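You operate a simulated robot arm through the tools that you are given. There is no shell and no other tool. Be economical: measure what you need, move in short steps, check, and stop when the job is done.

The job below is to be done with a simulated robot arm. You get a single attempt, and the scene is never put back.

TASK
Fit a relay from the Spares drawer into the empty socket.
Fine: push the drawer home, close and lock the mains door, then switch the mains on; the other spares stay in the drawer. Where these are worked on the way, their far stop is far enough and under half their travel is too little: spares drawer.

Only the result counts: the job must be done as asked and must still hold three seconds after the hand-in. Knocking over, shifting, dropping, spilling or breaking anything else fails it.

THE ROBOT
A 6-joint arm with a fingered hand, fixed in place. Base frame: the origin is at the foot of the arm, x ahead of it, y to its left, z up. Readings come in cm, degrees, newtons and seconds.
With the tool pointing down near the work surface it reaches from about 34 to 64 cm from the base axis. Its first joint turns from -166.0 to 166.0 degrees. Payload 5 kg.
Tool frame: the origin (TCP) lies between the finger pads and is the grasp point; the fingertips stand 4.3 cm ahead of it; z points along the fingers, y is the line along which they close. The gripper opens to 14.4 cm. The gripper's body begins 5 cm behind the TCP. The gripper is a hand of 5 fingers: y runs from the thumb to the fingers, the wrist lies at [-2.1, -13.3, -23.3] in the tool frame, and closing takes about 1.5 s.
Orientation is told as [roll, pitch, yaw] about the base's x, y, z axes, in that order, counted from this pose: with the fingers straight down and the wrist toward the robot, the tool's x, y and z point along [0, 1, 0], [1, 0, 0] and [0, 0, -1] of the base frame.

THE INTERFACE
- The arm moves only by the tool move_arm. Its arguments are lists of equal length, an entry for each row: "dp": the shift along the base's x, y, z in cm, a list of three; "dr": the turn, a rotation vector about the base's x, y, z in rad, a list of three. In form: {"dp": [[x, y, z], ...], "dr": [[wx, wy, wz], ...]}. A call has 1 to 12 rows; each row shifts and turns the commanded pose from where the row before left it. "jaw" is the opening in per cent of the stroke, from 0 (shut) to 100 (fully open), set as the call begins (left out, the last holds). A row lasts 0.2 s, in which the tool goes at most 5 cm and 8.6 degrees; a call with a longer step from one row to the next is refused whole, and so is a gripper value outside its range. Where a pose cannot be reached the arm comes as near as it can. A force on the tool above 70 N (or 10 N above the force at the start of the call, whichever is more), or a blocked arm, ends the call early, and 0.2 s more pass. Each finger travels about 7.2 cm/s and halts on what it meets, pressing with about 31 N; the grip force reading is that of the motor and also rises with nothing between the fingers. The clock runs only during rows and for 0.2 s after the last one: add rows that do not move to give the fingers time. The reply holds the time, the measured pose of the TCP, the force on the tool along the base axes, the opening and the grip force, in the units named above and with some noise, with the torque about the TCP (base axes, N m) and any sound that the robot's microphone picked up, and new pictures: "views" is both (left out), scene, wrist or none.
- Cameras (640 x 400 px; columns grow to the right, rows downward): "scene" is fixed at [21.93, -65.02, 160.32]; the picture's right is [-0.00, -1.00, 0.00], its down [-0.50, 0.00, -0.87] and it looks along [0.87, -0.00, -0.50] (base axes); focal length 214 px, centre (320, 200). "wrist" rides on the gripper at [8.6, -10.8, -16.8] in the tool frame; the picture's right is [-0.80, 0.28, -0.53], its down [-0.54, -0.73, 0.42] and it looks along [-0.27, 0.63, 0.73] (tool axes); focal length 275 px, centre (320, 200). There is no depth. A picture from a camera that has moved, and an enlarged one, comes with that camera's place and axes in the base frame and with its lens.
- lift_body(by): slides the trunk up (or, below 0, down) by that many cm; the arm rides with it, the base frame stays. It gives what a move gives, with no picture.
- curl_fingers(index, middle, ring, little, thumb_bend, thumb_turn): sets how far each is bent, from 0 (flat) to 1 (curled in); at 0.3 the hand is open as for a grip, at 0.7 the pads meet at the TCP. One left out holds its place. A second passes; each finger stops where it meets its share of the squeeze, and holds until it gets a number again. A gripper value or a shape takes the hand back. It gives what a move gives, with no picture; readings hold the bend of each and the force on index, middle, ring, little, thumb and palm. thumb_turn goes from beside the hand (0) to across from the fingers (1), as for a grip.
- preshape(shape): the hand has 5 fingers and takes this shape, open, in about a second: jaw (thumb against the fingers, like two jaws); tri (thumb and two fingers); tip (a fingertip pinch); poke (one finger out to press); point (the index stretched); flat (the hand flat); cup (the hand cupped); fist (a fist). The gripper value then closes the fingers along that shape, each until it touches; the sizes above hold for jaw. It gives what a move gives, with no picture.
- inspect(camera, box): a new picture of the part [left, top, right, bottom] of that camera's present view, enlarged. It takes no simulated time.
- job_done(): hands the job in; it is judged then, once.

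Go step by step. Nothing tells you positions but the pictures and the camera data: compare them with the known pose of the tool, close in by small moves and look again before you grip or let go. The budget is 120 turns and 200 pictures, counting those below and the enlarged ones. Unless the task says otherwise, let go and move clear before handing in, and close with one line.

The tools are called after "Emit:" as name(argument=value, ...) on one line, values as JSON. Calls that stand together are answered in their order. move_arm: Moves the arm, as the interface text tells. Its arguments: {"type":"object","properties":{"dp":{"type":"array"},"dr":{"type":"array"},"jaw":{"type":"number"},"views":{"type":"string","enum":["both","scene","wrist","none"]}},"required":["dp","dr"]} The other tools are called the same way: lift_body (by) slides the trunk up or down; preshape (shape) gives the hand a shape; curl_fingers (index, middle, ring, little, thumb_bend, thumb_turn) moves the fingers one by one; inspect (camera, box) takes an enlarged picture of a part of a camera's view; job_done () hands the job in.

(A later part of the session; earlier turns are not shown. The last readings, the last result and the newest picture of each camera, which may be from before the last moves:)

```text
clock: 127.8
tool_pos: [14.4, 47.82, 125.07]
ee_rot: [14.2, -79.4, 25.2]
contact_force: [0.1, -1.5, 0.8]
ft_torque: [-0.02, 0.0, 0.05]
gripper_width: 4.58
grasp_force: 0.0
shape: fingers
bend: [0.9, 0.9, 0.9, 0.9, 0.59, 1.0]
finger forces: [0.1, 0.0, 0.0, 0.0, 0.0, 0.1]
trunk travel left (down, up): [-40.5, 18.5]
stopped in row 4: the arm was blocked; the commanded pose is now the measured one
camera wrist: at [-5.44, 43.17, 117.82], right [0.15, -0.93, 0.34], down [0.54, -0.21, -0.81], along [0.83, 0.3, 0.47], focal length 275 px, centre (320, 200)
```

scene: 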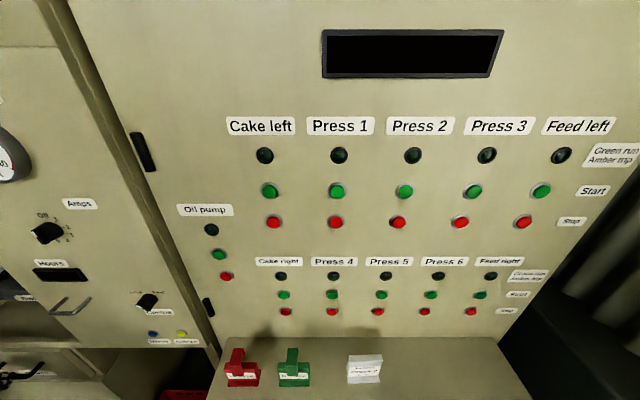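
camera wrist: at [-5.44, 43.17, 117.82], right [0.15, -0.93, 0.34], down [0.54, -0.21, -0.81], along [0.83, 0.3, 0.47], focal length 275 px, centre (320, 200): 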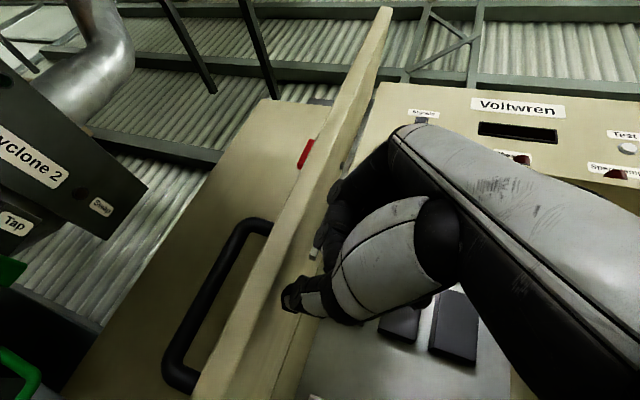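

There's also a red part on the upper outer face of the door. Reaching around the edge is out of range, so I'll instead grasp the door over its top edge (z≈160) with the hand pointing down; first I turn the hand down and rise.

Emit:
move_arm(dp=[[1, -1.2, 0], [1, -1.2, 0], [1, -1.2, 0], [1, -1.2, 0], [1, -1.2, 0], [1, -1.2, 0], [1, -1.2, 0], [1, -1.2, 0], [1, -1.2, 0]], dr=[[-0.092, 0.112, 0], [-0.092, 0.112, 0], [-0.092, 0.112, 0], [-0.092, 0.112, 0], [-0.092, 0.112, 0], [-0.092, 0.112, 0], [-0.092, 0.112, 0], [-0.092, 0.112, 0], [-0.092, 0.112, 0]], views="none")

Emit:
lift_body(by=18)

Emit:
curl_fingers(index=0.3, middle=0.3, ring=0.3, little=0.3, thumb_bend=0.3)

Emit:
move_arm(dp=[[0, 0, 4], [0, 0, 4], [0, 0, 4], [0, 0, 4], [0, 0, 4], [0, 0, 3], [0, 0, 0]], dr=[[0, 0, 0.1], [0, 0, 0.1], [0, 0, 0.1], [0, 0, 0.1], [0, 0, 0.1], [0, 0, 0.1], [0, 0, 0]], views="wrist")

```text
clock: 129.8
tool_pos: [23.32, 37.03, 125.16]
ee_rot: [0.8, -5.0, 36.9]
contact_force: [-0.4, -0.5, 0.3]
ft_torque: [0.03, 0.0, -0.01]
gripper_width: 4.6
grasp_force: 0.1
shape: fingers
bend: [0.9, 0.9, 0.9, 0.9, 0.59, 1.0]
finger forces: [0.0, 0.0, 0.0, 0.1, 0.1, 0.1]
trunk travel left (down, up): [-40.5, 18.5]
```

```text
clock: 131.8
tool_pos: [23.29, 37.19, 143.19]
ee_rot: [0.8, -5.0, 37.0]
contact_force: [-0.3, 0.5, 0.1]
ft_torque: [0.03, 0.02, 0.0]
gripper_width: 4.6
grasp_force: 0.0
shape: fingers
bend: [0.9, 0.9, 0.9, 0.9, 0.59, 1.0]
finger forces: [0.0, 0.0, 0.0, 0.1, 0.0, 0.1]
trunk travel left (down, up): [-58.5, 0.5]
```

```text
clock: 132.8
tool_pos: [23.28, 37.14, 143.22]
ee_rot: [0.9, -5.0, 36.9]
contact_force: [0.3, -0.2, 0.0]
ft_torque: [0.01, 0.0, 0.01]
gripper_width: 14.88
grasp_force: 0.0
shape: fingers
bend: [0.3, 0.3, 0.3, 0.3, 0.3, 1.0]
finger forces: [0.1, 0.0, 0.0, 0.1, 0.1, 0.0]
trunk travel left (down, up): [-58.5, 0.5]
```

```text
clock: 134.4
tool_pos: [23.31, 36.95, 166.25]
ee_rot: [0.8, -5.0, 71.2]
contact_force: [-1.4, -0.7, -0.3]
ft_torque: [0.0, -0.01, -0.04]
gripper_width: 14.87
grasp_force: 0.2
shape: fingers
bend: [0.3, 0.3, 0.3, 0.3, 0.3, 1.0]
finger forces: [0.0, 0.1, 0.0, 0.0, 0.0, 0.1]
trunk travel left (down, up): [-58.5, 0.5]
camera wrist: at [11.41, 27.84, 182.06], right [0.84, -0.03, 0.55], down [0.29, -0.82, -0.49], along [0.46, 0.57, -0.68], focal length 275 px, centre (320, 200)
```

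wrist: 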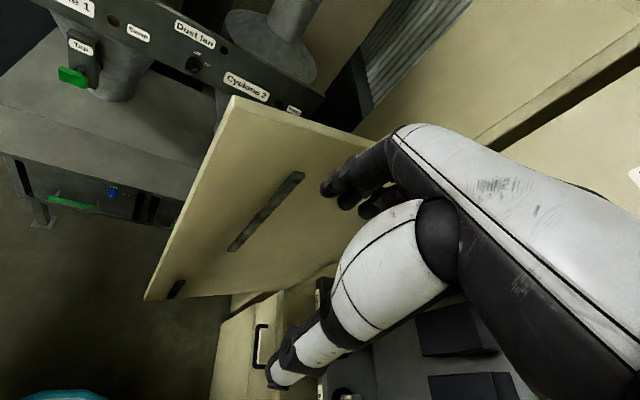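

The door's top edge is clearly visible, at z≈162, running from about (14, 54) to (34, 59). I'll rise a bit more and move over it with the hand open across it.

Emit:
move_arm(dp=[[0, 0, 2], [0, 1, 2], [0, 3, 2], [0, 4, 1], [0, 4, 0], [0, 3, 0]], dr=[[0, 0, 0.06], [0, 0, 0.06], [0, 0, 0.06], [0, 0, 0.06], [0, 0, 0.06], [0, 0, 0.06]], views="wrist")

```text
clock: 135.8
tool_pos: [15.88, 50.36, 161.94]
ee_rot: [0.7, -5.2, 92.0]
contact_force: [-1.5, -1.3, 1.3]
ft_torque: [0.07, -0.13, -0.03]
gripper_width: 14.92
grasp_force: 0.1
shape: fingers
bend: [0.3, 0.3, 0.3, 0.3, 0.3, 1.0]
finger forces: [0.0, 0.0, 0.0, 0.0, 0.1, 0.0]
out of reach, approached as far as the arm can: row 1, 2, 3, 4, 5, 6
trunk travel left (down, up): [-58.5, 0.5]
camera wrist: at [7.9, 37.79, 177.78], right [0.79, 0.26, 0.55], down [0.56, -0.67, -0.49], along [0.23, 0.7, -0.68], focal length 275 px, centre (320, 200)
```

wrist: 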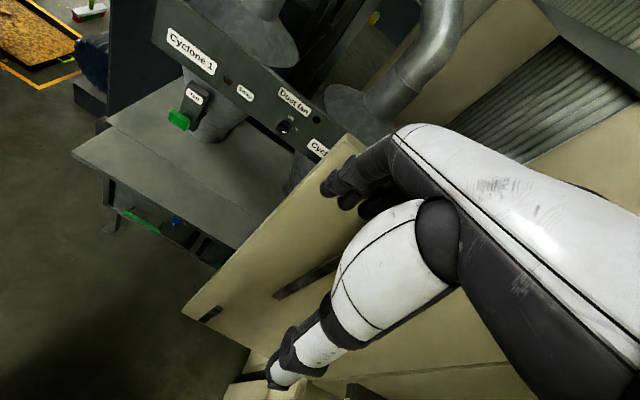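

Straight down at this height is beyond reach. I'll tilt the fingers outward so they can hook over the door's top edge from inside, keeping the wrist closer.

Emit:
move_arm(dp=[[0.5, -1, 0.5], [0.5, -1, 1], [0.5, -1, 1], [0.5, -1, 1], [0.5, 0, 1], [0.5, 0, 1]], dr=[[0.14, 0, 0], [0.14, 0, 0], [0.14, 0, 0], [0.14, 0, 0], [0.14, 0, 0], [0.1, 0, 0]], views="wrist")

```text
clock: 137.2
tool_pos: [19.03, 46.33, 167.45]
ee_rot: [-1.4, -50.9, 92.9]
contact_force: [0.3, 0.0, -0.1]
ft_torque: [0.02, -0.03, 0.02]
gripper_width: 14.94
grasp_force: 0.0
shape: fingers
bend: [0.3, 0.3, 0.3, 0.3, 0.3, 1.0]
finger forces: [0.1, 0.1, 0.0, 0.0, 0.1, 0.1]
trunk travel left (down, up): [-58.5, 0.5]
camera wrist: at [11.07, 26.27, 169.42], right [0.8, -0.21, 0.57], down [0.56, -0.11, -0.82], along [0.24, 0.97, 0.03], focal length 275 px, centre (320, 200)
```

wrist: 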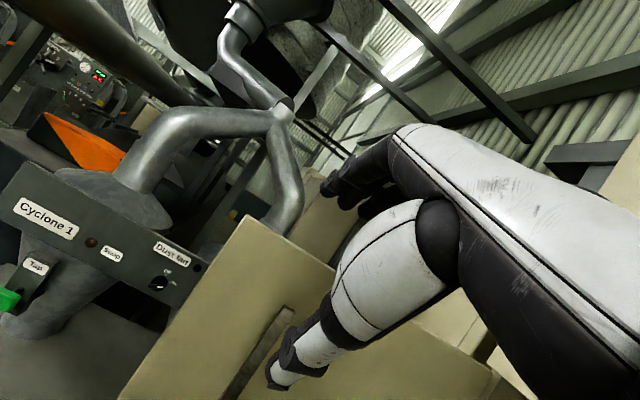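

The top corner of the door is at about (13, 49.5, 165.6). I'll move the open hand over the top edge, fingers outside and thumb inside, then curl.

Emit:
move_arm(dp=[[0, 1.5, 0], [0, 1.5, 0], [0, 1.2, 0], [0, 0.5, -1.5]], dr=[[0, 0, 0], [0, 0, 0], [0, 0, 0], [0, 0, 0]], views="none")

Emit:
curl_fingers(index=0.65, middle=0.65, ring=0.65, little=0.65)

Emit:
inspect(camera="wrist", box=[160, 100, 480, 400])

```text
clock: 138.2
tool_pos: [18.82, 51.07, 166.0]
ee_rot: [-1.4, -50.8, 93.0]
contact_force: [-0.2, 0.3, 0.1]
ft_torque: [-0.01, -0.01, -0.01]
gripper_width: 14.92
grasp_force: 0.0
shape: fingers
bend: [0.3, 0.3, 0.3, 0.3, 0.3, 1.0]
finger forces: [0.1, 0.0, 0.0, 0.0, 0.0, 0.1]
trunk travel left (down, up): [-58.5, 0.5]
```

```text
clock: 139.2
tool_pos: [18.96, 51.02, 166.01]
ee_rot: [-1.4, -50.8, 93.0]
contact_force: [-0.7, 0.5, -0.5]
ft_torque: [-0.03, 0.0, -0.02]
gripper_width: 8.71
grasp_force: 0.1
shape: fingers
bend: [0.65, 0.65, 0.65, 0.65, 0.3, 1.0]
finger forces: [0.0, 0.1, 0.0, 0.1, 0.1, 0.0]
trunk travel left (down, up): [-58.5, 0.5]
```

```text
1.33 times, centred on (320, 250) of wrist
camera zoom: at [11.04, 30.96, 168.0], right [0.8, -0.21, 0.57], down [0.56, -0.11, -0.82], along [0.23, 0.97, 0.03], focal length 367 px, centre (320, 133)
```

zoom: 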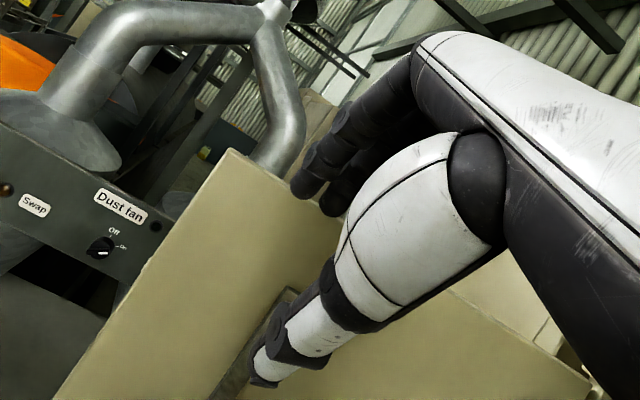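

The fingertips are just at the top edge level beyond the door. I'll lower to hook behind it and pull gently.

Emit:
move_arm(dp=[[0, 0.5, -1], [0, 0.3, -1], [0, 0, -0.8]], dr=[[0, 0, 0], [0, 0, 0], [0, 0, 0]], views="none")

Emit:
move_arm(dp=[[0, -1, 0], [0, -1, 0], [0, -1, 0], [0, -1, 0]], dr=[[0, 0, 0], [0, 0, 0], [0, 0, 0], [0, 0, 0]], views="wrist")

```text
clock: 140.1
tool_pos: [18.98, 51.94, 163.05]
ee_rot: [-1.4, -50.8, 93.0]
contact_force: [-0.2, 0.0, 0.0]
ft_torque: [0.02, 0.02, -0.02]
gripper_width: 8.7
grasp_force: 0.1
shape: fingers
bend: [0.65, 0.65, 0.65, 0.65, 0.3, 1.0]
finger forces: [0.0, 0.1, 0.0, 0.1, 0.0, 0.0]
trunk travel left (down, up): [-58.5, 0.5]
```

```text
clock: 141.1
tool_pos: [19.0, 47.81, 163.2]
ee_rot: [-1.4, -50.8, 93.0]
contact_force: [0.1, 0.3, -0.1]
ft_torque: [0.02, -0.02, -0.01]
gripper_width: 8.7
grasp_force: 0.0
shape: fingers
bend: [0.65, 0.65, 0.65, 0.65, 0.3, 1.0]
finger forces: [0.0, 0.0, 0.0, 0.1, 0.0, 0.0]
trunk travel left (down, up): [-58.5, 0.5]
camera wrist: at [11.12, 27.7, 165.2], right [0.8, -0.21, 0.57], down [0.56, -0.11, -0.82], along [0.23, 0.97, 0.03], focal length 275 px, centre (320, 200)
```

wrist: 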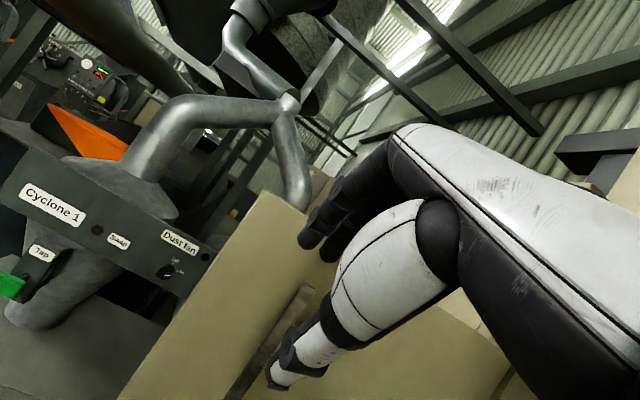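

The door apparently swung back out when brushed (it moves freely); its top corner is now at about (13, 64, 163). I'll lift over, reach further and hook again.

Emit:
curl_fingers(index=0.35, middle=0.35, ring=0.35, little=0.35, thumb_bend=0.15)

Emit:
move_arm(dp=[[0, 0, 2], [0, 1, 2], [0, 3, 0], [0, 3, 0], [0, 3, 0], [0, 3, 0], [0, 2, 0]], dr=[[0, 0, 0], [0, 0, 0], [0, 0, 0], [0, 0, 0], [0, 0, 0], [0, 0, 0], [0, 0, 0]], views="wrist")

```text
clock: 142.1
tool_pos: [19.07, 47.88, 163.15]
ee_rot: [-1.4, -50.8, 93.0]
contact_force: [0.2, 0.1, -0.3]
ft_torque: [0.02, 0.0, 0.02]
gripper_width: 15.74
grasp_force: 0.1
shape: fingers
bend: [0.35, 0.35, 0.35, 0.35, 0.15, 1.0]
finger forces: [0.0, 0.0, 0.0, 0.0, 0.0, 0.0]
trunk travel left (down, up): [-58.5, 0.5]
```

```text
clock: 143.7
tool_pos: [19.09, 62.99, 167.05]
ee_rot: [-1.3, -50.7, 93.0]
contact_force: [-0.3, 0.8, -0.4]
ft_torque: [0.0, -0.04, 0.0]
gripper_width: 15.74
grasp_force: 0.0
shape: fingers
bend: [0.35, 0.35, 0.35, 0.35, 0.15, 1.0]
finger forces: [0.0, 0.0, 0.1, 0.1, 0.0, 0.0]
trunk travel left (down, up): [-58.5, 0.5]
camera wrist: at [11.15, 42.88, 169.1], right [0.79, -0.21, 0.57], down [0.56, -0.11, -0.82], along [0.23, 0.97, 0.03], focal length 275 px, centre (320, 200)
```

wrist: 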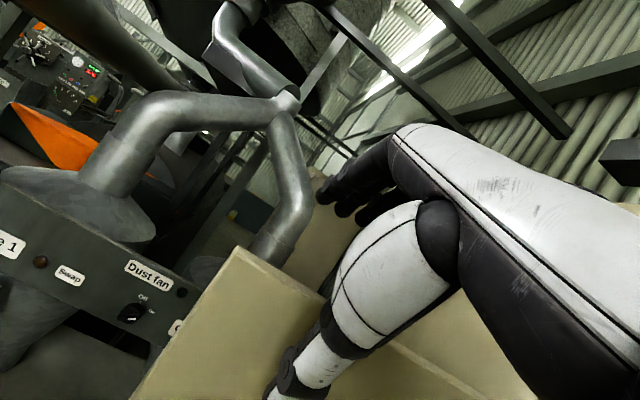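

Now I'm over it (corner confirmed at (13, 63.7)). I'll reach 2 cm more, curl, lower and pull.

Emit:
move_arm(dp=[[0, 1.5, 0], [0, 1, -0.5]], dr=[[0, 0, 0], [0, 0, 0]], views="none")

Emit:
curl_fingers(index=0.65, middle=0.65, ring=0.65, little=0.65)

Emit:
move_arm(dp=[[0, 0, -1], [0, 0, -1], [0, 0, -1], [0, 0, -0.5], [0, -1, 0], [0, -1, 0]], dr=[[0, 0, 0], [0, 0, 0], [0, 0, 0], [0, 0, 0], [0, 0, 0], [0, 0, 0]], views="wrist")

```text
clock: 144.2
tool_pos: [19.06, 65.38, 166.54]
ee_rot: [-1.5, -50.9, 93.0]
contact_force: [-0.2, -0.4, -0.9]
ft_torque: [-0.02, 0.02, 0.0]
gripper_width: 15.78
grasp_force: 0.1
shape: fingers
bend: [0.35, 0.35, 0.35, 0.35, 0.15, 1.0]
finger forces: [0.0, 0.0, 0.0, 0.1, 0.0, 0.0]
trunk travel left (down, up): [-58.5, 0.5]
```

```text
clock: 145.2
tool_pos: [19.03, 65.36, 166.72]
ee_rot: [-1.4, -50.9, 93.0]
contact_force: [-0.2, -0.6, 1.0]
ft_torque: [0.01, -0.04, 0.04]
gripper_width: 10.47
grasp_force: 0.1
shape: fingers
bend: [0.65, 0.65, 0.65, 0.65, 0.15, 1.0]
finger forces: [0.0, 0.1, 0.1, 0.0, 0.1, 0.1]
trunk travel left (down, up): [-58.5, 0.5]
```

```text
clock: 146.7
tool_pos: [19.12, 63.42, 163.06]
ee_rot: [-1.4, -50.7, 93.0]
contact_force: [-0.5, -0.4, -0.8]
ft_torque: [0.01, 0.04, 0.02]
gripper_width: 10.46
grasp_force: 0.0
shape: fingers
bend: [0.65, 0.65, 0.65, 0.65, 0.15, 1.0]
finger forces: [0.0, 0.0, 0.1, 0.0, 0.1, 0.0]
trunk travel left (down, up): [-58.5, 0.5]
camera wrist: at [11.14, 43.3, 165.1], right [0.8, -0.21, 0.57], down [0.56, -0.11, -0.82], along [0.23, 0.97, 0.03], focal length 275 px, centre (320, 200)
```

wrist: 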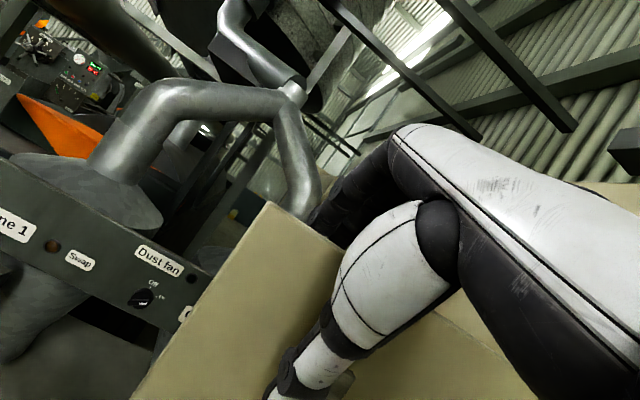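

The fingers are now behind the door's top edge. I'll pull along its arc, turning with it.

Emit:
move_arm(dp=[[0, -2, 0], [0, -2, 0], [0.2, -2, 0], [0.3, -2, 0], [0.4, -2, 0], [0.5, -2, 0], [0.6, -2, 0], [0.7, -2, 0]], dr=[[0, 0, 0], [0, 0, 0], [0, 0, 0.02], [0, 0, 0.02], [0, 0, 0.02], [0, 0, 0.02], [0, 0, 0.02], [0, 0, 0.02]], views="wrist")

```text
clock: 148.4
tool_pos: [21.73, 47.14, 163.25]
ee_rot: [-1.4, -50.8, 99.9]
contact_force: [-0.8, 0.3, 0.4]
ft_torque: [0.01, -0.05, -0.03]
gripper_width: 10.45
grasp_force: 1.3
shape: fingers
bend: [0.65, 0.65, 0.65, 0.65, 0.15, 1.0]
finger forces: [0.1, 0.0, 0.1, 0.8, 0.1, 0.0]
trunk travel left (down, up): [-58.5, 0.5]
camera wrist: at [16.32, 26.24, 165.26], right [0.81, -0.11, 0.57], down [0.57, -0.04, -0.82], along [0.12, 0.99, 0.03], focal length 275 px, centre (320, 200)
```

wrist: 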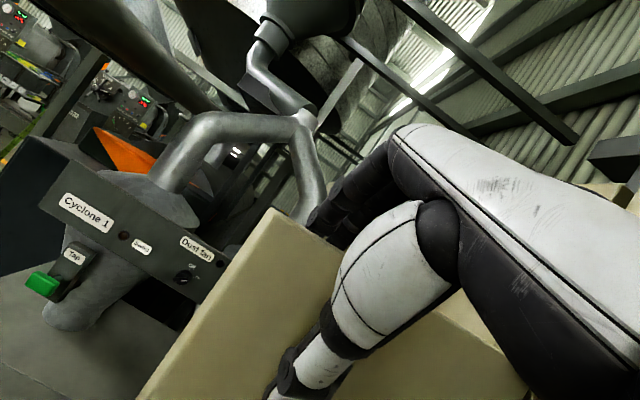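

The door follows nicely. I'll continue the arc.

Emit:
move_arm(dp=[[0.6, -2.06, 0], [0.7, -2.03, 0], [0.82, -1.98, 0], [0.93, -1.94, 0], [1.03, -1.87, 0], [1.13, -1.82, 0], [1.22, -1.76, 0], [1.31, -1.68, 0]], dr=[[0, 0, 0.03], [0, 0, 0.03], [0, 0, 0.03], [0, 0, 0.03], [0, 0, 0.03], [0, 0, 0.03], [0, 0, 0.03], [0, 0, 0.03]], views="wrist")

```text
clock: 150.2
tool_pos: [29.42, 32.08, 162.99]
ee_rot: [-1.4, -50.8, 113.7]
contact_force: [2.3, 0.5, 3.4]
ft_torque: [0.15, -0.12, -0.08]
gripper_width: 10.47
grasp_force: 1.1
shape: fingers
bend: [0.65, 0.65, 0.65, 0.64, 0.15, 1.0]
finger forces: [0.0, 0.0, 0.1, 3.3, 0.1, 0.0]
trunk travel left (down, up): [-58.5, 0.5]
camera wrist: at [29.16, 10.52, 165.03], right [0.82, 0.09, 0.57], down [0.56, 0.09, -0.82], along [-0.12, 0.99, 0.03], focal length 275 px, centre (320, 200)
```

wrist: 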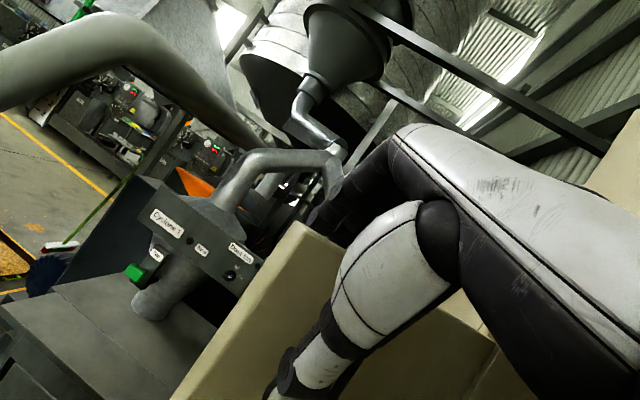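

Emit:
move_arm(dp=[[1.4, -1.6, 0], [1.48, -1.53, 0], [1.55, -1.45, 0], [1.63, -1.37, 0], [1.7, -1.3, 0], [1.75, -1.2, 0], [1.8, -1.1, 0]], dr=[[0, 0, 0.03], [0, 0, 0.03], [0, 0, 0.03], [0, 0, 0.03], [0, 0, 0.03], [0, 0, 0.03], [0, 0, 0.03]], views="both")

```text
clock: 151.7
tool_pos: [33.99, 25.87, 168.53]
ee_rot: [-12.2, -52.0, 121.5]
contact_force: [-2.2, -2.6, 3.8]
ft_torque: [-0.07, -0.24, -0.2]
gripper_width: 10.42
grasp_force: 0.0
shape: fingers
bend: [0.65, 0.65, 0.65, 0.65, 0.15, 1.0]
finger forces: [0.0, 0.1, 0.1, 0.1, 0.0, 0.0]
out of reach, approached as far as the arm can: row 6, 7
trunk travel left (down, up): [-58.5, 0.5]
stopped in row 7: the arm was blocked; the commanded pose is now the measured one
camera wrist: at [33.21, 4.16, 168.95], right [0.76, 0.03, 0.65], down [0.64, 0.14, -0.76], along [-0.12, 0.99, 0.09], focal length 275 px, centre (320, 200)
```

scene: 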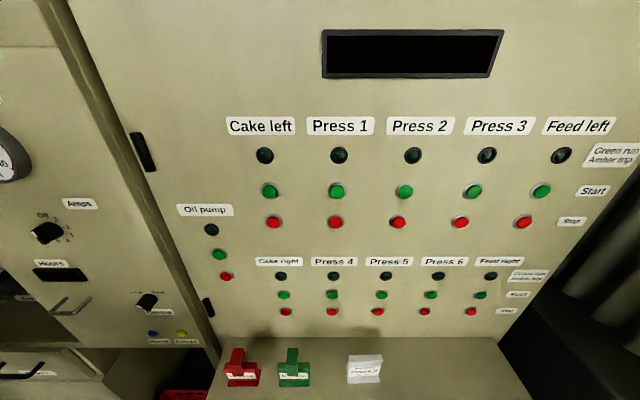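
wrist: 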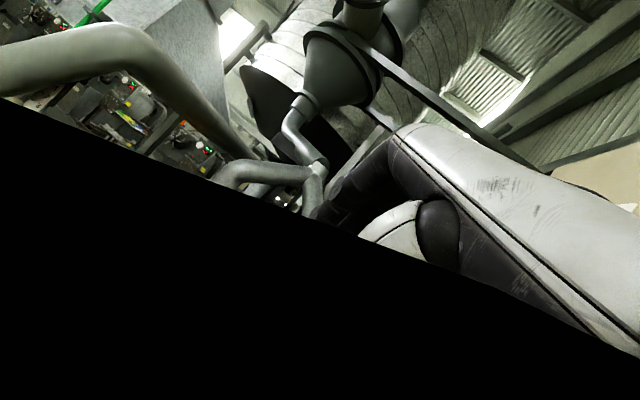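

The door is now about half closed. I'll lift clear, close the hand and bring it, pointing down, to the outer side to push the door shut.

Emit:
move_arm(dp=[[0, 0.5, 2], [0, 0.5, 2]], dr=[[0, 0, -0.05], [0, 0, -0.05]], views="none")

Emit:
curl_fingers(index=0.9, middle=0.9, ring=0.9, little=0.9, thumb_bend=0.6)

Emit:
move_arm(dp=[[-1, 0.8, 0.3], [-1, 0.8, 0], [-1.3, 1, 0], [-1.3, 1, 0], [-1.3, 1, 0], [-1.3, 1, 0], [-1.3, 1, 0], [-1.3, 1, 0], [-1.3, 1, 0], [-1.3, 1, 0]], dr=[[-0.085, -0.04, -0.1], [-0.085, -0.04, -0.1], [-0.085, -0.04, -0.1], [-0.085, -0.04, -0.1], [-0.085, -0.04, -0.1], [-0.085, -0.04, -0.1], [-0.085, -0.02, -0.1], [-0.085, 0, -0.1], [-0.085, 0, -0.1], [-0.085, 0, -0.1]], views="wrist")

```text
clock: 152.0
tool_pos: [42.57, 20.06, 163.77]
ee_rot: [-35.9, -40.3, 121.8]
contact_force: [18.3, -1.2, -3.3]
ft_torque: [0.26, 1.14, 1.22]
gripper_width: 10.39
grasp_force: 0.0
shape: fingers
bend: [0.65, 0.65, 0.65, 0.65, 0.14, 1.0]
finger forces: [0.0, 0.0, 0.0, 0.1, 0.0, 0.0]
trunk travel left (down, up): [-58.5, 0.5]
stopped in row 1: the arm was blocked; the commanded pose is now the measured one
```

```text
clock: 152.4
tool_pos: [51.72, -1.76, 151.15]
ee_rot: [-48.5, -50.0, 100.7]
contact_force: [9.3, -2.1, -32.3]
ft_torque: [2.58, -1.14, 1.12]
gripper_width: 4.12
grasp_force: 0.2
shape: fingers
bend: [0.86, 0.9, 0.88, 0.9, 0.51, 1.0]
finger forces: [0.0, 0.0, 0.1, 0.0, 0.0, 0.0]
trunk travel left (down, up): [-58.5, 0.5]
stopped: the arm was blocked; the commanded pose is now the measured one
```

```text
clock: 152.7
tool_pos: [23.32, -54.12, 146.08]
ee_rot: [-51.1, -30.0, 44.6]
contact_force: [-56.9, -32.0, -50.4]
ft_torque: [1.49, -7.36, 2.61]
gripper_width: 4.91
grasp_force: 0.1
shape: fingers
bend: [0.9, 0.9, 0.9, 0.9, 0.58, 0.99]
finger forces: [0.1, 0.0, 0.1, 0.1, 0.0, 0.0]
trunk travel left (down, up): [-58.5, 0.5]
stopped in row 1: the arm was blocked; the commanded pose is now the measured one
camera wrist: at [2.4, -48.98, 143.97], right [-0.11, -0.22, 0.97], down [-0.03, -0.97, -0.23], along [0.99, -0.06, 0.1], focal length 275 px, centre (320, 200)
```

wrist: 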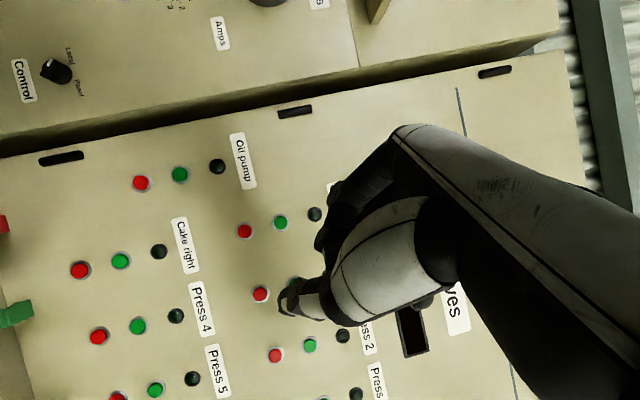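

The arm lurched through a joint flip to the right side. I'll check what the scene looks like before moving on.

Emit:
move_arm(dp=[[0, 0, 0]], dr=[[0, 0, 0]], views="both")

```text
clock: 153.0
tool_pos: [42.32, -65.38, 154.4]
ee_rot: [-49.9, -29.9, 70.4]
contact_force: [-1.3, -6.8, -15.3]
ft_torque: [0.87, -1.12, 0.58]
gripper_width: 4.8
grasp_force: 0.1
shape: fingers
bend: [0.9, 0.9, 0.9, 0.9, 0.59, 1.0]
finger forces: [0.0, 0.1, 0.1, 0.0, 0.1, 0.1]
trunk travel left (down, up): [-58.5, 0.5]
stopped in row 1: the arm was blocked; the commanded pose is now the measured one
camera wrist: at [21.3, -70.05, 152.5], right [0.02, -0.25, 0.97], down [0.4, -0.89, -0.24], along [0.92, 0.39, 0.08], focal length 275 px, centre (320, 200)
```

scene: 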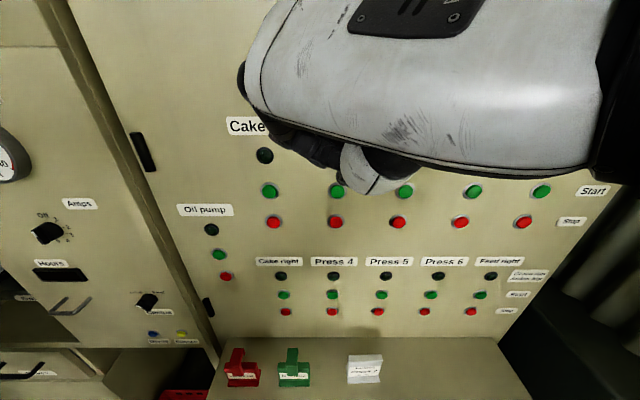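
wrist: 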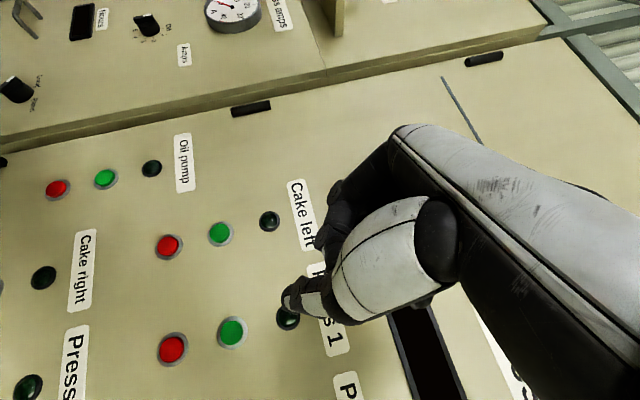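

Nothing looks disturbed on the panel. I'll let the arm settle.

Emit:
move_arm(dp=[[0, 0, 0], [0, 0, 0], [0, 0, 0]], dr=[[0, 0, 0], [0, 0, 0], [0, 0, 0]], views="none")

Emit:
move_arm(dp=[[0, 0, 0], [0, 0, 0]], dr=[[0, 0, 0], [0, 0, 0]], views="wrist")

```text
clock: 153.3
tool_pos: [39.47, -64.83, 153.14]
ee_rot: [-39.4, -37.8, 68.9]
contact_force: [3.2, -18.3, -14.6]
ft_torque: [1.71, -0.87, 1.22]
gripper_width: 4.81
grasp_force: 0.1
shape: fingers
bend: [0.9, 0.9, 0.9, 0.9, 0.59, 1.0]
finger forces: [0.1, 0.1, 0.0, 0.0, 0.0, 0.0]
trunk travel left (down, up): [-58.5, 0.5]
stopped in row 1: the arm was blocked; the commanded pose is now the measured one
```

```text
clock: 154.1
tool_pos: [42.23, -50.9, 154.49]
ee_rot: [-46.9, -31.6, 73.1]
contact_force: [11.4, 0.0, 10.1]
ft_torque: [-0.3, 1.18, 0.53]
gripper_width: 4.82
grasp_force: 0.2
shape: fingers
bend: [0.9, 0.9, 0.9, 0.9, 0.59, 1.0]
finger forces: [0.0, 0.0, 0.0, 0.0, 0.1, 0.0]
trunk travel left (down, up): [-58.5, 0.5]
stopped in row 2: the arm was blocked; the commanded pose is now the measured one
camera wrist: at [21.53, -57.11, 153.18], right [0.08, -0.29, 0.95], down [0.46, -0.84, -0.29], along [0.89, 0.46, 0.07], focal length 275 px, centre (320, 200)
```

wrist: 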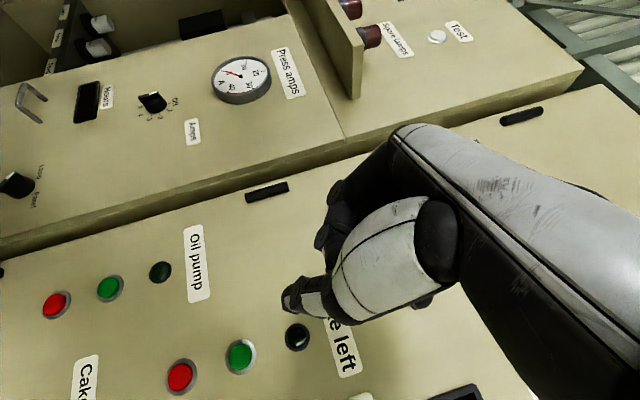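

Emit:
move_arm(dp=[[0, 0.5, 0], [0, 0.5, 0], [0, 0.5, 0]], dr=[[0.05, 0.05, 0], [0.05, 0.05, 0], [0.05, 0.05, 0]], views="none")

Emit:
move_arm(dp=[[0, 0, 0], [0, 0, 0], [0, 0, 0]], dr=[[0, 0, 0], [0, 0, 0], [0, 0, 0]], views="wrist")

```text
clock: 154.5
tool_pos: [38.54, -43.98, 156.86]
ee_rot: [-44.1, -30.6, 69.4]
contact_force: [1.7, -3.5, -2.8]
ft_torque: [0.34, -0.16, 0.32]
gripper_width: 4.81
grasp_force: 0.1
shape: fingers
bend: [0.9, 0.9, 0.9, 0.9, 0.59, 1.0]
finger forces: [0.0, 0.0, 0.1, 0.0, 0.0, 0.1]
trunk travel left (down, up): [-58.5, 0.5]
stopped in row 1: the arm was blocked; the commanded pose is now the measured one
```

```text
clock: 155.3
tool_pos: [38.4, -43.9, 157.11]
ee_rot: [-44.8, -30.7, 69.8]
contact_force: [-1.1, 3.7, 3.1]
ft_torque: [-0.28, 0.06, -0.27]
gripper_width: 4.79
grasp_force: 0.1
shape: fingers
bend: [0.9, 0.9, 0.9, 0.9, 0.59, 1.0]
finger forces: [0.1, 0.0, 0.1, 0.0, 0.1, 0.0]
trunk travel left (down, up): [-58.5, 0.5]
camera wrist: at [17.43, -49.18, 156.62], right [0.1, -0.29, 0.95], down [0.41, -0.86, -0.3], along [0.91, 0.42, 0.03], focal length 275 px, centre (320, 200)
```

wrist: 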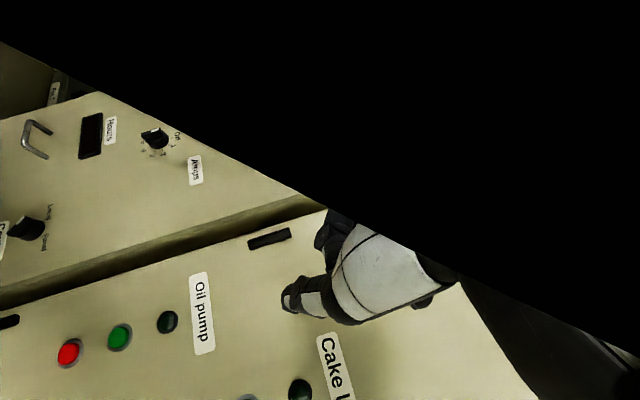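

It's stable now. I'll bring the hand back to a plain pointing-down pose with the wrist toward the robot.

Emit:
move_arm(dp=[[0, 0, 0], [0, 0, 0], [0, 0, 0], [0, 0, 0], [0, 0, 0], [0, 0, 0], [0, 0, 0]], dr=[[-0.0166, 0.13, -0.05], [-0.0166, 0.13, -0.05], [-0.0166, 0.13, -0.05], [-0.0166, 0.13, -0.05], [-0.0166, 0.13, -0.05], [-0.0166, 0.13, -0.05], [-0.0166, 0.13, -0.05]], views="wrist")

```text
clock: 156.9
tool_pos: [38.88, -36.74, 149.5]
ee_rot: [-6.0, 6.5, 39.2]
contact_force: [-0.3, 0.3, 0.1]
ft_torque: [0.0, 0.05, -0.01]
gripper_width: 4.82
grasp_force: 0.1
shape: fingers
bend: [0.9, 0.9, 0.9, 0.9, 0.59, 1.0]
finger forces: [0.0, 0.0, 0.0, 0.1, 0.0, 0.1]
out of reach, approached as far as the arm can: row 1, 2, 3, 4, 5, 6, 7
trunk travel left (down, up): [-58.5, 0.5]
camera wrist: at [25.47, -34.45, 166.37], right [0.74, -0.35, 0.58], down [-0.22, -0.93, -0.28], along [0.64, 0.08, -0.77], focal length 275 px, centre (320, 200)
```

wrist: 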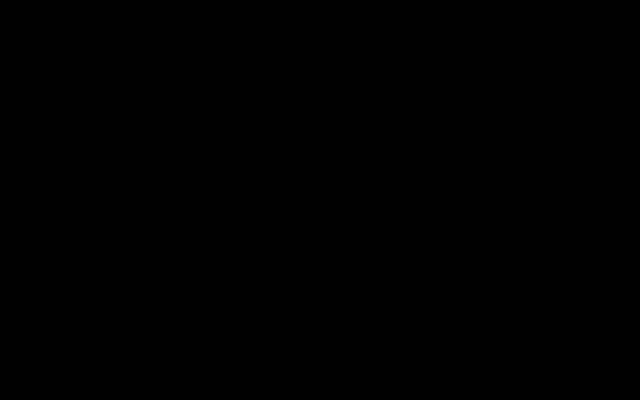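

Emit:
move_arm(dp=[[0, 0, 0], [0, 0, 0], [0, 0, 0], [0, 0, 0], [0, 0, 0], [0, 0, 0], [0, 0, 0], [0, 0, 0]], dr=[[0, 0, -0.14], [0, 0, -0.14], [0, 0, -0.14], [0, 0, -0.14], [0, 0, -0.14], [0, 0, -0.14], [0, 0, -0.14], [0, 0, -0.14]], views="both")

```text
clock: 158.7
tool_pos: [38.96, -36.96, 149.49]
ee_rot: [-6.0, 6.3, -24.9]
contact_force: [-0.2, 0.2, 0.5]
ft_torque: [-0.03, -0.01, -0.02]
gripper_width: 4.79
grasp_force: 0.1
shape: fingers
bend: [0.9, 0.9, 0.9, 0.9, 0.59, 1.0]
finger forces: [0.1, 0.0, 0.0, 0.1, 0.0, 0.1]
trunk travel left (down, up): [-58.5, 0.5]
camera wrist: at [35.08, -23.7, 166.41], right [0.01, -0.81, 0.58], down [-0.94, -0.21, -0.28], along [0.35, -0.54, -0.76], focal length 275 px, centre (320, 200)
```

scene: 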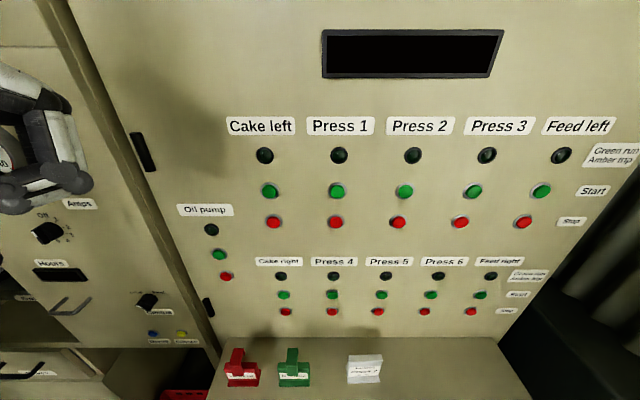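
wrist: 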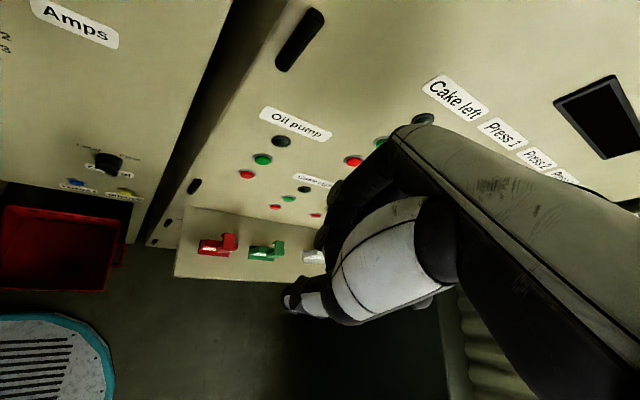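

All looks undisturbed, and the arm is back in a normal pose. I'll go back to the middle and look at the door.

Emit:
move_arm(dp=[[-0.3, 4, 0], [-0.3, 4, 0], [-0.3, 4, 0], [-0.3, 4, 0], [-0.3, 4, 0], [-0.3, 4, 0], [-0.3, 4, 0]], dr=[[0.02, -0.02, 0.1], [0.02, -0.02, 0.1], [0.02, -0.02, 0.1], [0.02, -0.02, 0.1], [0.02, -0.02, 0.1], [0, 0, 0.1], [0, 0, 0.1]], views="wrist")

```text
clock: 160.3
tool_pos: [36.8, -8.97, 149.56]
ee_rot: [0.6, 1.8, 15.9]
contact_force: [1.1, -0.7, 0.7]
ft_torque: [-0.03, 0.02, 0.0]
gripper_width: 4.79
grasp_force: 0.1
shape: fingers
bend: [0.9, 0.9, 0.9, 0.9, 0.59, 1.0]
finger forces: [0.1, 0.0, 0.0, 0.0, 0.0, 0.1]
trunk travel left (down, up): [-58.5, 0.5]
camera wrist: at [24.53, -3.61, 166.73], right [0.51, -0.69, 0.52], down [-0.56, -0.72, -0.41], along [0.65, -0.08, -0.75], focal length 275 px, centre (320, 200)
```

wrist: 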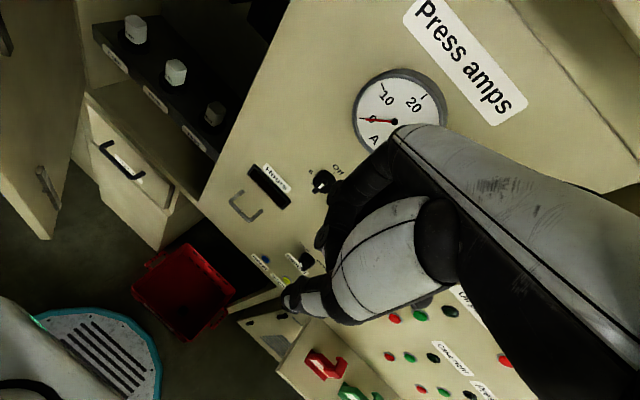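

The door stands about half closed (edge near (28, 27)). I'll make a compact fist, pass over its top and come down on the outer side.

Emit:
preshape(shape="fist")

Emit:
move_arm(dp=[[0, 2, 3], [0, 2, 3], [0, 2, 3], [0, 2, 3], [0, 2, 3], [0, 2, 2]], dr=[[0, 0, 0.06], [0, 0, 0.06], [0, 0, 0.06], [0, 0, 0.06], [0, 0, 0.06], [0, 0, 0.06]], views="wrist")

```text
clock: 161.2
tool_pos: [36.77, -9.12, 149.45]
ee_rot: [0.7, 1.7, 15.8]
contact_force: [0.7, 1.1, 0.4]
ft_torque: [0.01, 0.01, -0.03]
gripper_width: 0.0
grasp_force: 0.1
shape: fist
bend: [1.0, 1.0, 1.0, 1.0, 0.85, 0.85]
finger forces: [0.1, 0.0, 0.0, 0.1, 0.0, 0.0]
trunk travel left (down, up): [-58.5, 0.5]
```

```text
clock: 162.6
tool_pos: [36.79, 3.66, 165.39]
ee_rot: [0.5, 1.6, 36.5]
contact_force: [-1.5, 0.7, -0.1]
ft_torque: [-0.03, -0.05, 0.01]
gripper_width: 0.0
grasp_force: 0.1
shape: fist
bend: [1.0, 1.0, 1.0, 1.0, 0.85, 0.85]
finger forces: [0.1, 0.0, 0.0, 0.0, 0.0, 0.0]
out of reach, approached as far as the arm can: row 6
trunk travel left (down, up): [-58.5, 0.5]
camera wrist: at [23.45, 4.25, 182.53], right [0.72, -0.47, 0.52], down [-0.27, -0.87, -0.41], along [0.64, 0.15, -0.75], focal length 275 px, centre (320, 200)
```

wrist: 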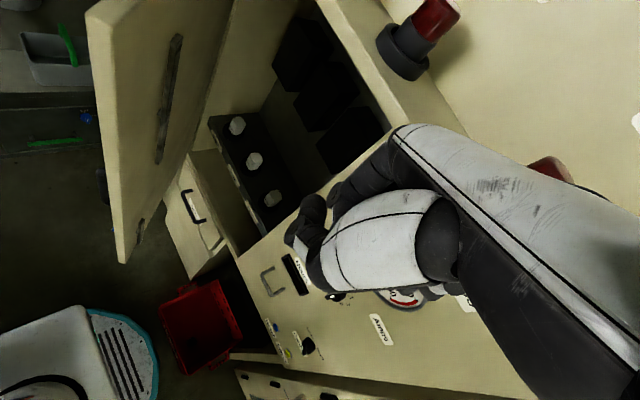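

The view confirms the top corner at (28, 28.4, 163). I'll cross over it.

Emit:
move_arm(dp=[[-1, 3, 0.3], [-1.5, 3.5, 0.3], [-2, 3.5, 0.3], [-2.5, 3.5, 0.2], [-2.5, 3.5, 0], [-2.5, 3.5, 0], [-2.5, 3.5, 0], [-2, 4, 0], [0, 3, 0]], dr=[[0, 0, 0.05], [0, 0, 0.05], [0, 0, 0.05], [0, 0, 0.05], [0, 0, 0.05], [0, 0, 0.05], [0, 0, 0.05], [0, 0, 0.05], [0, 0, 0.05]], views="wrist")

```text
clock: 164.6
tool_pos: [20.45, 34.39, 166.38]
ee_rot: [0.6, 1.9, 62.3]
contact_force: [0.1, 0.9, -0.3]
ft_torque: [-0.08, 0.04, 0.04]
gripper_width: 0.01
grasp_force: 0.1
shape: fist
bend: [1.0, 1.0, 1.0, 1.0, 0.85, 0.85]
finger forces: [0.1, 0.0, 0.0, 0.0, 0.0, 0.0]
trunk travel left (down, up): [-58.5, 0.5]
camera wrist: at [8.28, 29.35, 183.54], right [0.85, -0.11, 0.52], down [0.13, -0.91, -0.4], along [0.51, 0.41, -0.76], focal length 275 px, centre (320, 200)
```

wrist: 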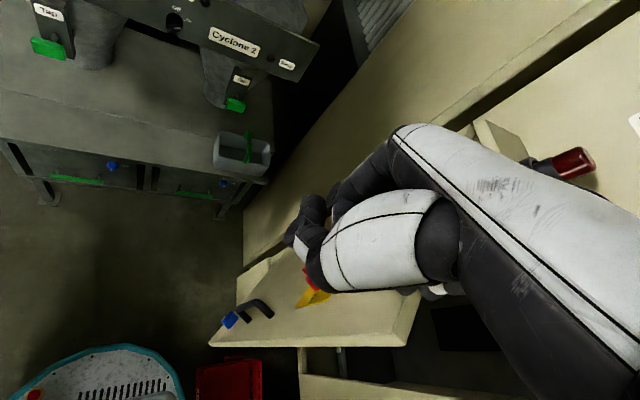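

Now the outer face shows: a dark handle with a blue end, and a red-on-yellow rotary switch. Enlarging.

Emit:
inspect(camera="wrist", box=[190, 220, 430, 370])

```text
2.67 times, centred on (310, 295) of wrist
camera zoom: at [8.28, 29.35, 183.54], right [0.85, -0.11, 0.52], down [0.13, -0.91, -0.4], along [0.51, 0.41, -0.76], focal length 734 px, centre (347, -53)
```

zoom: 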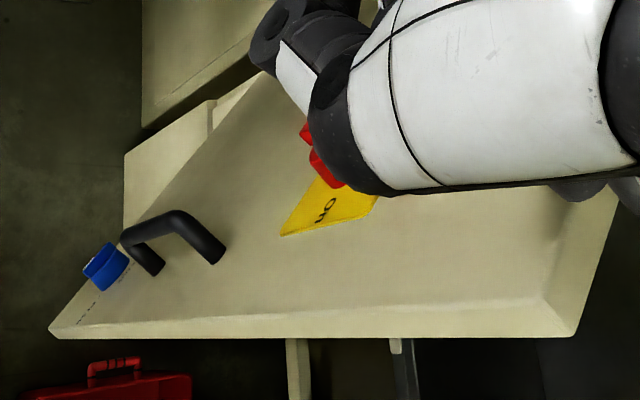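

The door's outer face carries the U-handle (z≈105–121), a blue lock knob near its bottom, and the red-on-yellow "On" switch around z 137. I'll lower the fist beside the door above the switch and push it toward closed.

Emit:
move_arm(dp=[[0, 0, -3.5], [0, 0, -3.5], [0, 0, -3.5], [0.5, 0, -3], [2, 0.5, 0], [2, 0.5, 0], [2, 0.3, 0], [1.5, 0, 0]], dr=[[0, 0, 0], [0, 0, 0], [0, 0, 0], [0, 0, 0], [0, 0, 0], [0, 0, 0], [0, 0, 0], [0, 0, 0]], views="wrist")

```text
clock: 166.4
tool_pos: [28.47, 35.87, 152.83]
ee_rot: [0.6, 1.8, 62.1]
contact_force: [-0.3, -0.2, 0.3]
ft_torque: [0.0, 0.04, -0.03]
gripper_width: 0.0
grasp_force: 0.1
shape: fist
bend: [1.0, 1.0, 1.0, 1.0, 0.85, 0.85]
finger forces: [0.1, 0.1, 0.0, 0.1, 0.0, 0.0]
trunk travel left (down, up): [-58.5, 0.5]
camera wrist: at [16.2, 30.69, 169.99], right [0.85, -0.11, 0.52], down [0.13, -0.9, -0.41], along [0.51, 0.41, -0.75], focal length 275 px, centre (320, 200)
```

wrist: 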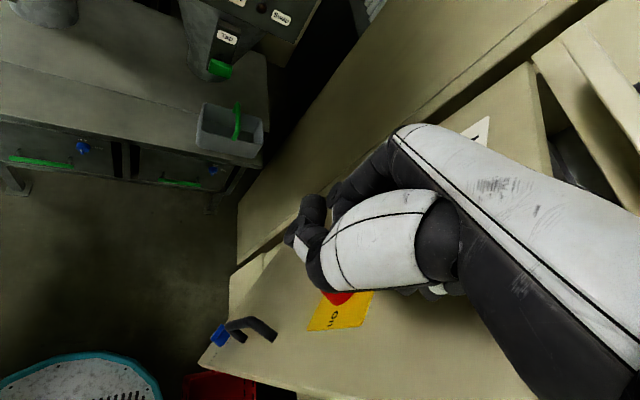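

Emit:
move_arm(dp=[[1.8, -1.7, 0], [1.8, -1.7, 0], [1.8, -1.6, 0], [1.8, -1.4, 0], [1.8, -1.2, 0], [1.8, -1.1, 0]], dr=[[0, 0, -0.05], [0, 0, -0.05], [0, 0, -0.05], [0, 0, -0.05], [0, 0, -0.05], [0, 0, -0.05]], views="wrist")

```text
clock: 167.8
tool_pos: [39.13, 27.08, 152.91]
ee_rot: [0.7, 1.8, 45.0]
contact_force: [0.3, 0.6, 0.4]
ft_torque: [0.03, 0.04, 0.01]
gripper_width: 0.0
grasp_force: 0.1
shape: fist
bend: [1.0, 1.0, 1.0, 1.0, 0.85, 0.85]
finger forces: [0.0, 0.1, 0.0, 0.1, 0.1, 0.0]
trunk travel left (down, up): [-58.5, 0.5]
camera wrist: at [26.03, 25.73, 170.09], right [0.78, -0.36, 0.52], down [-0.14, -0.9, -0.41], along [0.61, 0.24, -0.75], focal length 275 px, centre (320, 200)
```

wrist: 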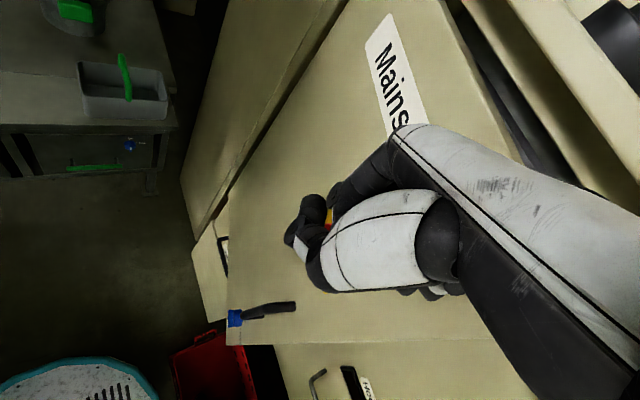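

The "Mains" door is swinging shut. I'll keep pushing.

Emit:
move_arm(dp=[[1.8, -0.9, 0], [1.8, -0.8, 0], [1.8, -0.7, 0], [1.8, -0.6, 0], [1.8, -0.5, 0], [1.5, -0.3, 0]], dr=[[0, 0, -0.05], [0, 0, -0.05], [0, 0, -0.05], [0, 0, -0.05], [0, 0, -0.05], [0, 0, -0.05]], views="wrist")

```text
clock: 169.2
tool_pos: [49.64, 23.22, 152.86]
ee_rot: [0.6, 1.9, 27.9]
contact_force: [-0.1, 0.1, 0.3]
ft_torque: [0.04, -0.03, 0.01]
gripper_width: 0.01
grasp_force: 0.1
shape: fist
bend: [1.0, 1.0, 1.0, 1.0, 0.85, 0.85]
finger forces: [0.0, 0.0, 0.0, 0.0, 0.0, 0.1]
trunk travel left (down, up): [-58.5, 0.5]
camera wrist: at [36.71, 25.89, 170.02], right [0.64, -0.57, 0.52], down [-0.4, -0.82, -0.41], along [0.65, 0.05, -0.75], focal length 275 px, centre (320, 200)
```

wrist: 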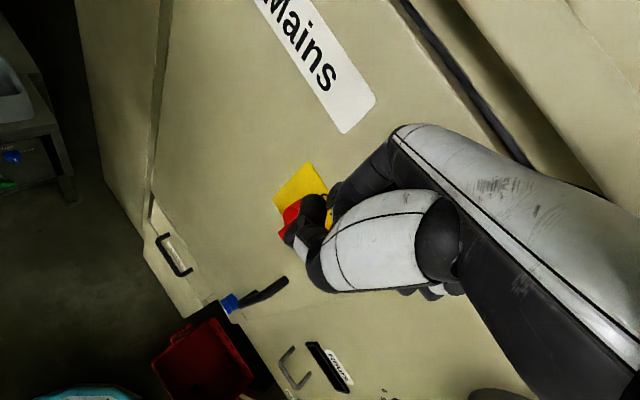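

Emit:
move_arm(dp=[[1, 0, 0], [1, 0, 0], [1, 0, 0], [1, 0, 0], [1, 0, 0], [0.7, 0, 0]], dr=[[0, 0, 0], [0, 0, 0], [0, 0, 0], [0, 0, 0], [0, 0, 0], [0, 0, 0]], views="both")

```text
clock: 169.7
tool_pos: [49.5, 23.42, 152.95]
ee_rot: [1.5, 2.2, 27.8]
contact_force: [-55.3, -10.9, -35.1]
ft_torque: [4.08, -8.49, -3.65]
gripper_width: 0.02
grasp_force: 0.1
shape: fist
bend: [1.0, 1.0, 1.0, 1.0, 0.85, 0.85]
finger forces: [0.0, 0.1, 0.1, 0.0, 0.0, 64.4]
trunk travel left (down, up): [-58.5, 0.5]
stopped in row 2: the force on the tool passed its limit at 82 N (the readings are from after the stop); the commanded pose is now the measured one
camera wrist: at [36.77, 25.88, 170.33], right [0.65, -0.57, 0.5], down [-0.41, -0.82, -0.41], along [0.65, 0.06, -0.76], focal length 275 px, centre (320, 200)
```

scene: 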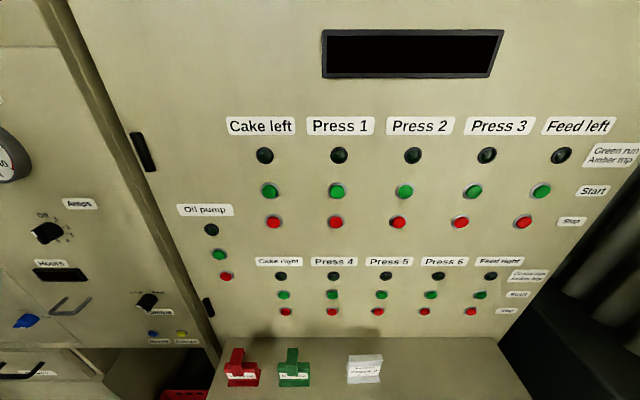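
wrist: 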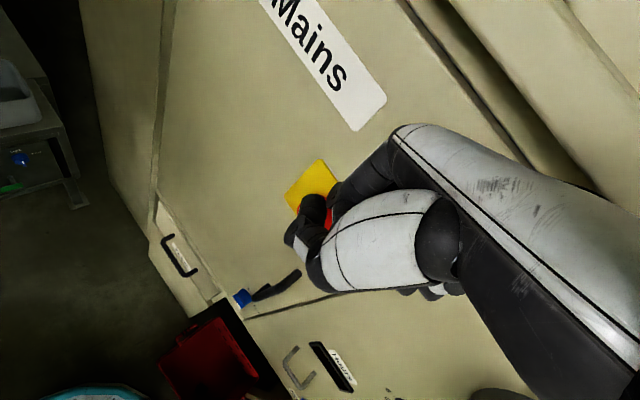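

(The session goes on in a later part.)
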